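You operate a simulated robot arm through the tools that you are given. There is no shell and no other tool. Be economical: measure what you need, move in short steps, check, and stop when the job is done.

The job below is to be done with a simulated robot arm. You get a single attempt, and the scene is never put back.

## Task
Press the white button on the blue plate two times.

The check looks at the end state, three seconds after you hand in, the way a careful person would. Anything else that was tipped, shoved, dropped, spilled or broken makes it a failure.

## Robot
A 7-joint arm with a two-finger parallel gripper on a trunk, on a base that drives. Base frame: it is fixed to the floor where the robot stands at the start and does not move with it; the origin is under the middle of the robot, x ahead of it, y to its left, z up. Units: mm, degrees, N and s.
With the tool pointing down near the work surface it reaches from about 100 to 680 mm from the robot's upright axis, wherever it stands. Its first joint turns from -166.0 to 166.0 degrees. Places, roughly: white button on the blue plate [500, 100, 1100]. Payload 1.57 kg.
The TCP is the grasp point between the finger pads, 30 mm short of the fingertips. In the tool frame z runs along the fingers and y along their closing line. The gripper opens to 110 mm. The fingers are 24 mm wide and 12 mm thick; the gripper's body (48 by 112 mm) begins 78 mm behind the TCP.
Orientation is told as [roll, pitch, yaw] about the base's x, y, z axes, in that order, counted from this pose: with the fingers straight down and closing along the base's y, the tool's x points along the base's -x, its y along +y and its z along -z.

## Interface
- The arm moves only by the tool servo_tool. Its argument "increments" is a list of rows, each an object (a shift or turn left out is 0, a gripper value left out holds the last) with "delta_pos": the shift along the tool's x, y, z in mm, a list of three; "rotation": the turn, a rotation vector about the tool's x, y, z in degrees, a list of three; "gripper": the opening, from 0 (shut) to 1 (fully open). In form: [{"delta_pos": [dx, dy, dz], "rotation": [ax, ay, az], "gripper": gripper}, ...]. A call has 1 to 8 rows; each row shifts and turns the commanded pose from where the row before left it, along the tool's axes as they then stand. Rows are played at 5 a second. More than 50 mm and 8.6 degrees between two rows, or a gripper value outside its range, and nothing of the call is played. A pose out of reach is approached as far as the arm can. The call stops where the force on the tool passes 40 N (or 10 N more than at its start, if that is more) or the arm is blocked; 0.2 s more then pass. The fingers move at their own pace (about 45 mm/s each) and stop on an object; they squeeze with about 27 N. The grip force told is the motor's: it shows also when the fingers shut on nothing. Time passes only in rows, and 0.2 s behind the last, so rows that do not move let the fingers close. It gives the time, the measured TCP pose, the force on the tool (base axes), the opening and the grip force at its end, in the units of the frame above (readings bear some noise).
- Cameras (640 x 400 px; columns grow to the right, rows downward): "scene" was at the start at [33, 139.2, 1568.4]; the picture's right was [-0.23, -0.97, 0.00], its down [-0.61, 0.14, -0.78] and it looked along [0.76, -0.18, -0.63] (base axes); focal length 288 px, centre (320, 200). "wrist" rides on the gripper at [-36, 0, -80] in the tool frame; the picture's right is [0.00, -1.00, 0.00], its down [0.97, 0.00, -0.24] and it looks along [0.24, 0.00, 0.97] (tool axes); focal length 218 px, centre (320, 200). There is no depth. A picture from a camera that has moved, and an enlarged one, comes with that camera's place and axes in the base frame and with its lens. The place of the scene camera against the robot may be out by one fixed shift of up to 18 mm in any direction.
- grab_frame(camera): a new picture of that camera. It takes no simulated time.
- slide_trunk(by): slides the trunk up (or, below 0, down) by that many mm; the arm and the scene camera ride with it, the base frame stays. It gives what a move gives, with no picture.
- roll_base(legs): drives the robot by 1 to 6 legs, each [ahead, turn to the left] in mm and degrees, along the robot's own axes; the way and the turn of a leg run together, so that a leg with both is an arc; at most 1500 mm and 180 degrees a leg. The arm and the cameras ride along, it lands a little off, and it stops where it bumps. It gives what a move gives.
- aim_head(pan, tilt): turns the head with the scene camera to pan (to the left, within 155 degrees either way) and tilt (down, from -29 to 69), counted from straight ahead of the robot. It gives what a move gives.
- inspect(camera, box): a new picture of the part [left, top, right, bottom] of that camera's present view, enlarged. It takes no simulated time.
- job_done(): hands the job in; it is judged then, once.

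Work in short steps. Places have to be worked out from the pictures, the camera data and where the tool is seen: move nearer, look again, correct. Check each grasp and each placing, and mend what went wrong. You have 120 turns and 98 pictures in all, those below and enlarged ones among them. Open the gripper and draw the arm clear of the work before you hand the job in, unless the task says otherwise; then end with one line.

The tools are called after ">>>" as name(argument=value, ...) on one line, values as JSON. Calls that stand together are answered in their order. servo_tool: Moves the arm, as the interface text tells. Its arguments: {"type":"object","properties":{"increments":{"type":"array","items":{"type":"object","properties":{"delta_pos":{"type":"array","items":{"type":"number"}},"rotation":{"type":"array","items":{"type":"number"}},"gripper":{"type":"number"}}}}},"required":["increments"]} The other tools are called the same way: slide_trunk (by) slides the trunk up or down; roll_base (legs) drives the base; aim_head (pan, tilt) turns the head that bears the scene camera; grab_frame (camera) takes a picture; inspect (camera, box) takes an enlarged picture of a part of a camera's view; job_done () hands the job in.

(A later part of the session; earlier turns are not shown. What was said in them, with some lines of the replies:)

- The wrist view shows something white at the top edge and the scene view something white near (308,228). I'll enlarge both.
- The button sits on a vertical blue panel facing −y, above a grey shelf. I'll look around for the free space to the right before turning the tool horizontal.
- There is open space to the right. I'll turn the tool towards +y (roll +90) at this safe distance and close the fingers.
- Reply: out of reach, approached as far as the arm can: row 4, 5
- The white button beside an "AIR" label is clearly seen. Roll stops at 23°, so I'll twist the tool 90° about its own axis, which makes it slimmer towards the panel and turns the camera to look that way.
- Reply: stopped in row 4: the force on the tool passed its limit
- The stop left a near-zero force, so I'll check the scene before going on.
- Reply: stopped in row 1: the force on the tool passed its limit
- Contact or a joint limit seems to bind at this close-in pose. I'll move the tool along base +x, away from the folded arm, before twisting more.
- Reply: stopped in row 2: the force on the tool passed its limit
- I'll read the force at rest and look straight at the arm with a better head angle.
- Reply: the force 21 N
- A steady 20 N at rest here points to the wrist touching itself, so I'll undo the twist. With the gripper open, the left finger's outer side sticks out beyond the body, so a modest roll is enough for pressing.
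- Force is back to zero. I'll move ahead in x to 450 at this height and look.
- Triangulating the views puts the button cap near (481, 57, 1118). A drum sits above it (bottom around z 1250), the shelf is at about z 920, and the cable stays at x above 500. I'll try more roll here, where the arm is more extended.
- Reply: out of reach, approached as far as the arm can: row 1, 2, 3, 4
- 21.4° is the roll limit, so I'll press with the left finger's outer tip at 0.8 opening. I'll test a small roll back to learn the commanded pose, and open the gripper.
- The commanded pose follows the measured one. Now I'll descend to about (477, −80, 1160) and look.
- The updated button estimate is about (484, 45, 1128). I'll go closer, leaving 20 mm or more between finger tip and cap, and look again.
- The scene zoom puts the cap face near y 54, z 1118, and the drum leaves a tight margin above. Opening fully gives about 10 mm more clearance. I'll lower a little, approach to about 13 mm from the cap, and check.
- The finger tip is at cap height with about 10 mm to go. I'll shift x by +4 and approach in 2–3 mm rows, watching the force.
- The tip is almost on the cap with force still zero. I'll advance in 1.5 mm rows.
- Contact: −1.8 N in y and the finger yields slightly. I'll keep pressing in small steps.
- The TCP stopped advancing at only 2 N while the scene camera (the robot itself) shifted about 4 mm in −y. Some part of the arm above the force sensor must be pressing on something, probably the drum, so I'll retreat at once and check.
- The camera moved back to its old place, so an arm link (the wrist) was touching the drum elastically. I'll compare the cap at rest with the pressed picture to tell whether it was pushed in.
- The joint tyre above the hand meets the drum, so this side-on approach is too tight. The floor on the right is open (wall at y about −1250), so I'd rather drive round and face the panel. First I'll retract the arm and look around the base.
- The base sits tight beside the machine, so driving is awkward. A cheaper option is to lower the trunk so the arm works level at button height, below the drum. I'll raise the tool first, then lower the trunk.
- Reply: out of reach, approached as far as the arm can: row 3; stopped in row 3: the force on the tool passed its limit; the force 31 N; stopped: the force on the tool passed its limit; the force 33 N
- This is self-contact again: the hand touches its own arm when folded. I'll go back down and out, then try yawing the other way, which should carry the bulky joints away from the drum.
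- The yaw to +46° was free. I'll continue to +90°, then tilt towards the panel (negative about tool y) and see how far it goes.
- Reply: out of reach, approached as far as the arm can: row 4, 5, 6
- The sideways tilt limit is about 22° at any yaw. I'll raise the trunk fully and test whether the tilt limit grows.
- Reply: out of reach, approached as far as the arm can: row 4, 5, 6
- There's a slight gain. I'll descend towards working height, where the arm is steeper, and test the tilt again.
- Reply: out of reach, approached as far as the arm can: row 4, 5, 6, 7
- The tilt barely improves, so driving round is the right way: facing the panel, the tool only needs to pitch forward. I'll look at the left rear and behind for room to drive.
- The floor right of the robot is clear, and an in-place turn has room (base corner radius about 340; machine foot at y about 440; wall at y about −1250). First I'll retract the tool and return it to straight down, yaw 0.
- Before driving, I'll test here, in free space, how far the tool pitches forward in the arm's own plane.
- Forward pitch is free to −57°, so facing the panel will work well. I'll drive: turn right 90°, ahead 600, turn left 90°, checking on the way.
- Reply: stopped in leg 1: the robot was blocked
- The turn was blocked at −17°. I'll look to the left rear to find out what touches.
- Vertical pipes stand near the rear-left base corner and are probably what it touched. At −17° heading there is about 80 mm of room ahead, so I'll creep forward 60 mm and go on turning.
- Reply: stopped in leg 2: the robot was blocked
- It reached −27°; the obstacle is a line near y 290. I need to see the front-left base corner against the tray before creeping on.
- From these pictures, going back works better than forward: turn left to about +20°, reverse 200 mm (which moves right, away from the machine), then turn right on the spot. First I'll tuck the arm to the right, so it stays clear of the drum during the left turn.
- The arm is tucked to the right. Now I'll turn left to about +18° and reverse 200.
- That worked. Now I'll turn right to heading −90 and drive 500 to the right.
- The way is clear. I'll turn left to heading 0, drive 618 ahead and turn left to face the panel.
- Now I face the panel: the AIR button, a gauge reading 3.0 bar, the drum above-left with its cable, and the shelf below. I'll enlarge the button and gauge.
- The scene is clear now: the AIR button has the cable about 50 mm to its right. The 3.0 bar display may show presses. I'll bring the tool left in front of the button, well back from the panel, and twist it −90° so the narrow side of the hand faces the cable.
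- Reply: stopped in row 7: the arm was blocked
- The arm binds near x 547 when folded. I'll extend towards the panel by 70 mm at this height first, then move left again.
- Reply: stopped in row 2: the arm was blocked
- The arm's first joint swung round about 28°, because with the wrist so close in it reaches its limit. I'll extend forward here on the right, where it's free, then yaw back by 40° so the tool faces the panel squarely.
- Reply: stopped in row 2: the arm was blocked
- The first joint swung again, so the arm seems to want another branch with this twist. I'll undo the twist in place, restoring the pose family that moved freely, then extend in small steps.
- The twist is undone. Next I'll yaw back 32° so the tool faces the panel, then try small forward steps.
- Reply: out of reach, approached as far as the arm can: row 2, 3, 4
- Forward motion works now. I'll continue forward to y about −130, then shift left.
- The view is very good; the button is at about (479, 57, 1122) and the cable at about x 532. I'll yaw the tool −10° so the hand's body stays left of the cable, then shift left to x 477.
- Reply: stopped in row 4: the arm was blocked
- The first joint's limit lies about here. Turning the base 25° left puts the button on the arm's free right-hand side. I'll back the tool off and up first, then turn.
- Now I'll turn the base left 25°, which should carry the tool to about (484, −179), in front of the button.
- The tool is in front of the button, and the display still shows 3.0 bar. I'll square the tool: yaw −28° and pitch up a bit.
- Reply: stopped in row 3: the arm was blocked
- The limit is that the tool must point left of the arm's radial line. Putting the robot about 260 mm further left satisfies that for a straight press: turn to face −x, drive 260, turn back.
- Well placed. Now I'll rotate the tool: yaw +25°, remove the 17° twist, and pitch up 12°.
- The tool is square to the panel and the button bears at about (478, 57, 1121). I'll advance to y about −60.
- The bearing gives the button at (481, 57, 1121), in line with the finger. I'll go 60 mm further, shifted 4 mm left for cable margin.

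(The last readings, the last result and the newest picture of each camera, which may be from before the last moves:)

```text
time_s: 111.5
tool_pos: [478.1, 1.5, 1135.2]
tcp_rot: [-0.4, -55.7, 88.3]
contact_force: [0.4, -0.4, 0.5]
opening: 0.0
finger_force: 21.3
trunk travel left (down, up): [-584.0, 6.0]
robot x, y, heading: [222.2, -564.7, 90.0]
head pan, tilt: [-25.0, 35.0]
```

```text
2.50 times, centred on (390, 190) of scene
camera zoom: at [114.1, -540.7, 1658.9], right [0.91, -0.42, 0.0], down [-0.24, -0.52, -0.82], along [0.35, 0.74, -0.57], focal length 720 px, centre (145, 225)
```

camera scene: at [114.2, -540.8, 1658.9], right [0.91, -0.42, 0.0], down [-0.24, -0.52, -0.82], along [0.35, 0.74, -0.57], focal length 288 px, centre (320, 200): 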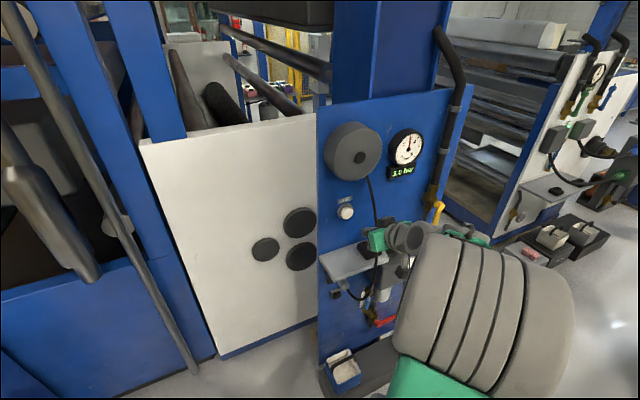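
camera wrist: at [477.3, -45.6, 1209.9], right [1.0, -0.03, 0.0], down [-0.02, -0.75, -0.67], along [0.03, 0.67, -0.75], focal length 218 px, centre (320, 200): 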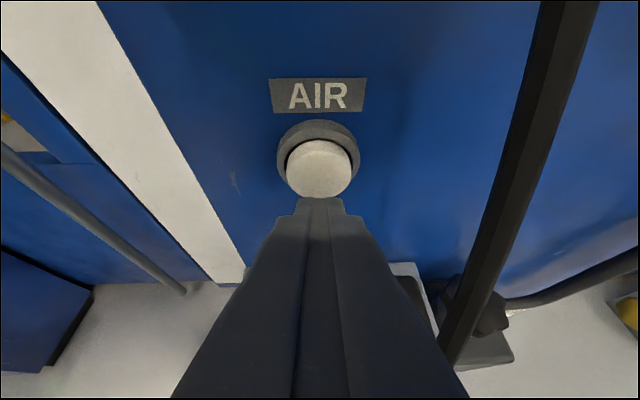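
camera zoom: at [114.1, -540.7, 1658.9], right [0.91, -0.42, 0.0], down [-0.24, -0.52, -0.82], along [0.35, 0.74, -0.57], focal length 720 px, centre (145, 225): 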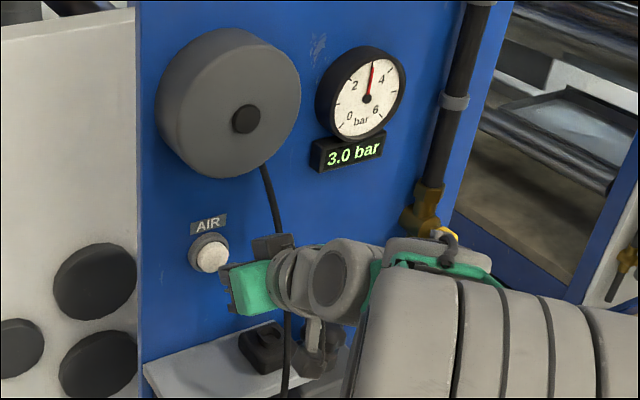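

Well aligned, with the display at 3.0 bar. I'll approach 14 mm more, then go in fine steps watching force and display.

>>> servo_tool(increments=[{"delta_pos": [-3.9, 0, 5.8]}, {"delta_pos": [-3.9, 0, 5.8]}])

>>> servo_tool(increments=[{"delta_pos": [-1.1, 0, 1.7]}, {"delta_pos": [-1.1, 0, 1.7]}, {"delta_pos": [-1.1, 0, 1.7]}])

>>> grab_frame(camera="wrist")

```text
time_s: 112.1
tool_pos: [478.2, 13.8, 1135.2]
tcp_rot: [-0.3, -55.7, 88.4]
contact_force: [0.4, 0.3, 0.8]
opening: 0.0
finger_force: 21.5
trunk travel left (down, up): [-584.0, 6.0]
robot x, y, heading: [222.2, -565.6, 90.2]
head pan, tilt: [-25.0, 35.0]
```

```text
time_s: 112.9
tool_pos: [480.0, 19.4, 1137.6]
tcp_rot: [-0.5, -55.6, 88.4]
contact_force: [0.2, -1.8, 0.5]
opening: 0.0
finger_force: 21.3
trunk travel left (down, up): [-584.0, 6.0]
robot x, y, heading: [220.9, -563.7, 90.0]
head pan, tilt: [-25.0, 35.0]
```

```text
26 pictures are left
camera wrist: at [478.1, -26.5, 1210.8], right [1.0, -0.03, 0.0], down [-0.02, -0.74, -0.67], along [0.03, 0.67, -0.75], focal length 218 px, centre (320, 200)
```

wrist: 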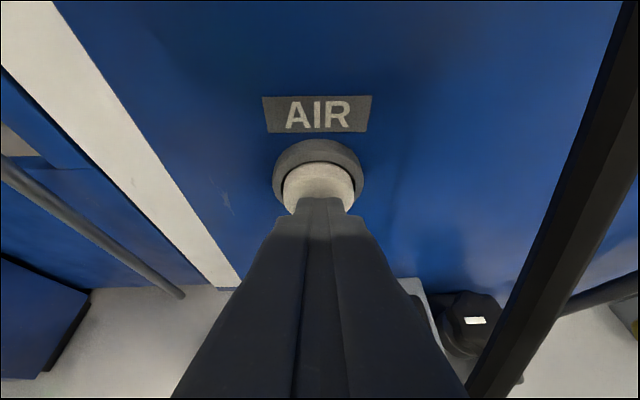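

Contact has begun at TCP y about 19 (−1.8 N). I'll press 2 mm and check the display.

>>> servo_tool(increments=[{"delta_pos": [-1.1, 0, 1.7]}])

>>> inspect(camera="scene", box=[330, 110, 450, 230])

```text
time_s: 113.3
tool_pos: [480.6, 22.1, 1136.5]
tcp_rot: [-0.3, -55.7, 88.3]
contact_force: [0.0, -2.9, 0.8]
opening: 0.0
finger_force: 21.6
trunk travel left (down, up): [-584.0, 6.0]
robot x, y, heading: [226.3, -565.8, 89.8]
head pan, tilt: [-25.0, 35.0]
```

```text
3.33 times, centred on (390, 170) of scene
camera zoom: at [114.1, -541.5, 1658.9], right [0.91, -0.42, 0.0], down [-0.24, -0.52, -0.82], along [0.35, 0.74, -0.57], focal length 960 px, centre (87, 300)
```

zoom: 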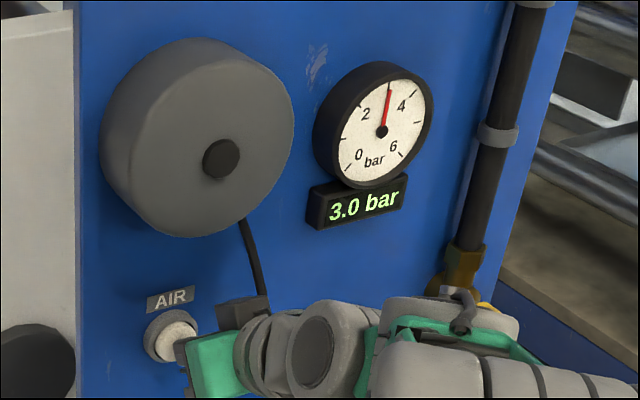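

At −2.9 N, more than my earlier touch, the display has not changed, so that touch likely didn't count. I'll press further.

>>> servo_tool(increments=[{"delta_pos": [-1.1, 0, 1.7]}])

>>> inspect(camera="scene", box=[330, 110, 450, 230])

```text
time_s: 113.7
tool_pos: [480.1, 24.1, 1135.6]
tcp_rot: [-0.3, -55.7, 88.3]
contact_force: [-0.1, -5.1, 1.3]
opening: 0.0
finger_force: 20.8
trunk travel left (down, up): [-584.0, 6.0]
robot x, y, heading: [219.8, -565.8, 89.8]
head pan, tilt: [-25.0, 35.0]
```

```text
3.33 times, centred on (390, 170) of scene
camera zoom: at [114.1, -541.9, 1658.9], right [0.91, -0.42, 0.0], down [-0.24, -0.52, -0.82], along [0.35, 0.74, -0.57], focal length 960 px, centre (87, 300)
```

zoom: 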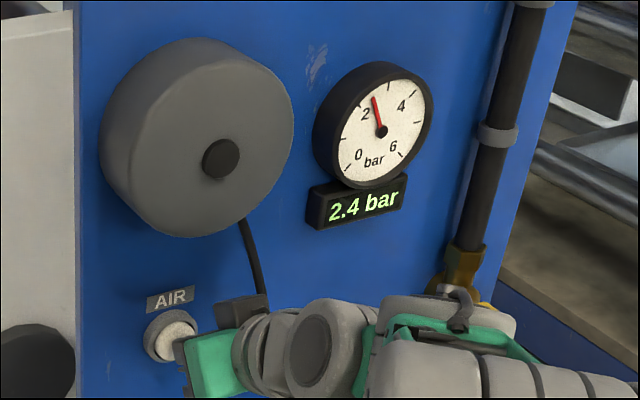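

The press registered: the display dropped from 3.0 to 2.4 bar. I'll release fully and check.

>>> servo_tool(increments=[{"delta_pos": [4.5, 0, -6.6]}, {"delta_pos": [4.5, 0, -6.6]}, {"delta_pos": [0, 0, 0]}, {"delta_pos": [0, 0, 0]}])

>>> inspect(camera="scene", box=[330, 110, 450, 230])

```text
time_s: 114.7
tool_pos: [478.9, 8.0, 1135.3]
tcp_rot: [-0.4, -55.7, 88.4]
contact_force: [-0.1, -0.1, 0.4]
opening: 0.0
finger_force: 21.2
trunk travel left (down, up): [-584.0, 6.0]
robot x, y, heading: [223.5, -565.5, 89.7]
head pan, tilt: [-25.0, 35.0]
```

```text
3.33 times, centred on (390, 170) of scene
camera zoom: at [114.1, -540.8, 1658.9], right [0.91, -0.42, 0.0], down [-0.24, -0.52, -0.82], along [0.35, 0.74, -0.57], focal length 960 px, centre (87, 300)
```

zoom: 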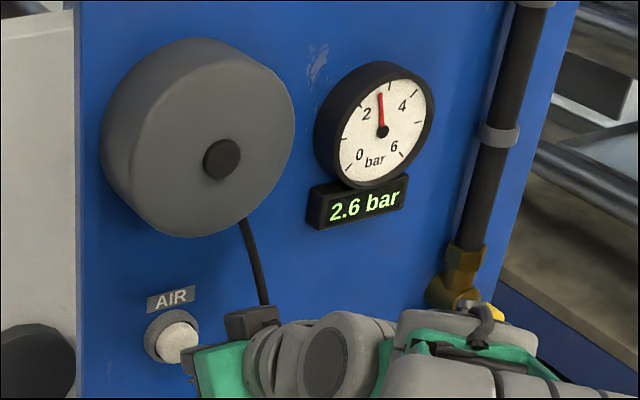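

Released; the pressure is recovering (2.6 bar), so the display dips once per press. The earlier light touch (1.9 N) was below where it triggers, so this counts as press one. I'll now make the second, equal press.

>>> servo_tool(increments=[{"delta_pos": [0, 0, 0]}, {"delta_pos": [0, 0, 0]}, {"delta_pos": [0, 0, 0]}, {"delta_pos": [0, 0, 0]}, {"delta_pos": [0, 0, 0]}])

>>> inspect(camera="scene", box=[330, 110, 450, 230])

>>> servo_tool(increments=[{"delta_pos": [-3.1, 0, 4.6]}, {"delta_pos": [-3.1, 0, 4.6]}, {"delta_pos": [-1.5, 0, 2.2]}, {"delta_pos": [-1.1, 0, 1.7]}, {"delta_pos": [0, 0, 0]}])

>>> inspect(camera="scene", box=[330, 110, 450, 230])

```text
time_s: 115.9
tool_pos: [479.7, 7.9, 1135.0]
tcp_rot: [-0.5, -55.7, 88.4]
contact_force: [1.0, 0.0, 0.6]
opening: 0.1
finger_force: 21.3
trunk travel left (down, up): [-584.0, 6.0]
robot x, y, heading: [217.2, -565.2, 89.7]
head pan, tilt: [-25.0, 35.0]
```

```text
3.33 times, centred on (390, 170) of scene
camera zoom: at [114.1, -540.9, 1658.9], right [0.91, -0.42, 0.0], down [-0.24, -0.52, -0.82], along [0.35, 0.74, -0.57], focal length 960 px, centre (87, 300)
```

zoom: 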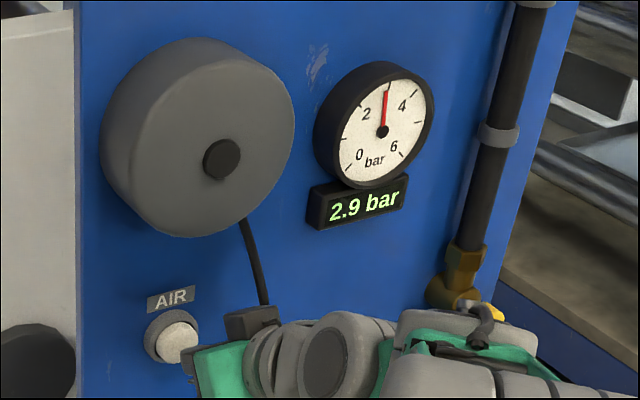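

```text
time_s: 117.1
tool_pos: [479.0, 22.7, 1135.8]
tcp_rot: [-0.3, -55.8, 88.3]
contact_force: [1.1, -5.1, -1.6]
opening: 0.0
finger_force: 21.1
trunk travel left (down, up): [-584.0, 6.0]
robot x, y, heading: [222.7, -565.9, 89.8]
head pan, tilt: [-25.0, 35.0]
```

```text
3.33 times, centred on (390, 170) of scene
camera zoom: at [114.2, -541.6, 1658.9], right [0.91, -0.42, 0.0], down [-0.24, -0.52, -0.82], along [0.35, 0.74, -0.57], focal length 960 px, centre (87, 300)
```

zoom: 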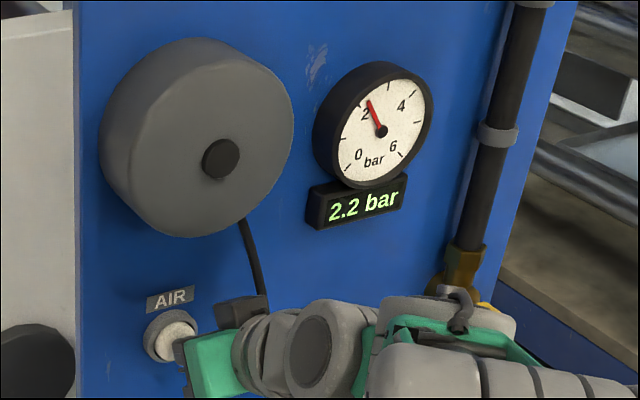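

The second press registered (2.2 bar). Now I'll withdraw straight back, and open the gripper only once well clear of the cable.

>>> servo_tool(increments=[{"delta_pos": [5.6, 0, -8.3]}, {"delta_pos": [14, 0, -20.8]}, {"delta_pos": [20.6, 0, -33]}, {"delta_pos": [20.6, 0, -36]}, {"delta_pos": [20.6, 0, -36]}, {"delta_pos": [20.6, 0, -36]}, {"delta_pos": [0, 0, 0], "gripper": 1.0}, {"delta_pos": [0, 0, 0]}])

>>> servo_tool(increments=[{"delta_pos": [0, 0, 0]}, {"delta_pos": [0, 0, 0]}, {"delta_pos": [0, 0, 0]}, {"delta_pos": [0, 0, 0]}, {"delta_pos": [0, 0, 0]}, {"delta_pos": [0, 0, 0]}])

>>> grab_frame(camera="scene")

>>> grab_frame(camera="wrist")

```text
time_s: 118.9
tool_pos: [473.0, -175.3, 1146.5]
tcp_rot: [-0.3, -55.7, 88.4]
contact_force: [0.6, -0.1, -0.4]
opening: 49.8
finger_force: 0.0
trunk travel left (down, up): [-584.0, 6.0]
robot x, y, heading: [222.2, -564.5, 89.9]
head pan, tilt: [-25.0, 35.0]
```

```text
time_s: 120.3
tool_pos: [473.6, -175.0, 1148.1]
tcp_rot: [-0.3, -55.7, 88.4]
contact_force: [0.9, 0.5, -0.4]
opening: 110.0
finger_force: 0.1
trunk travel left (down, up): [-584.0, 6.0]
robot x, y, heading: [221.6, -566.0, 90.0]
head pan, tilt: [-25.0, 35.0]
```

```text
20 pictures are left
camera scene: at [114.1, -541.0, 1658.9], right [0.91, -0.42, 0.0], down [-0.24, -0.52, -0.82], along [0.35, 0.74, -0.57], focal length 288 px, centre (320, 200)
```

scene: 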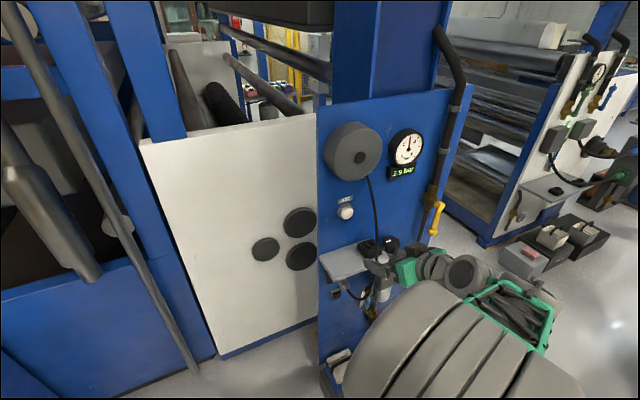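

```text
19 pictures are left
camera wrist: at [471.8, -220.7, 1222.1], right [1.0, -0.03, 0.0], down [-0.02, -0.74, -0.67], along [0.03, 0.67, -0.75], focal length 218 px, centre (320, 200)
```

wrist: 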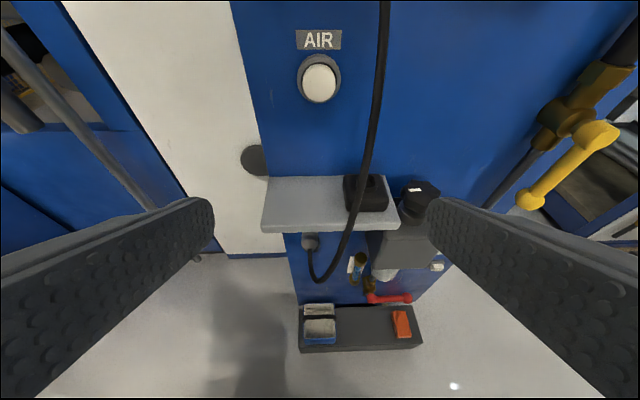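

Everything is in place: the button is out, nothing is disturbed, the gripper is open and the arm is clear. Handing in.

>>> job_done()

```text
The job is handed in.
```

I pressed the white AIR button on the blue plate twice. The pressure display dipped each time, from 3.0 to 2.4 bar and from 2.9 to 2.2 bar. An earlier attempt touched the button lightly (about 1.9 N) and pressed the arm against the drum above it for a moment. I judged that touch too light to count as a press, because the display had not changed at 2.9 N. The last pictures show nothing disturbed; the gripper is open and the arm is clear.
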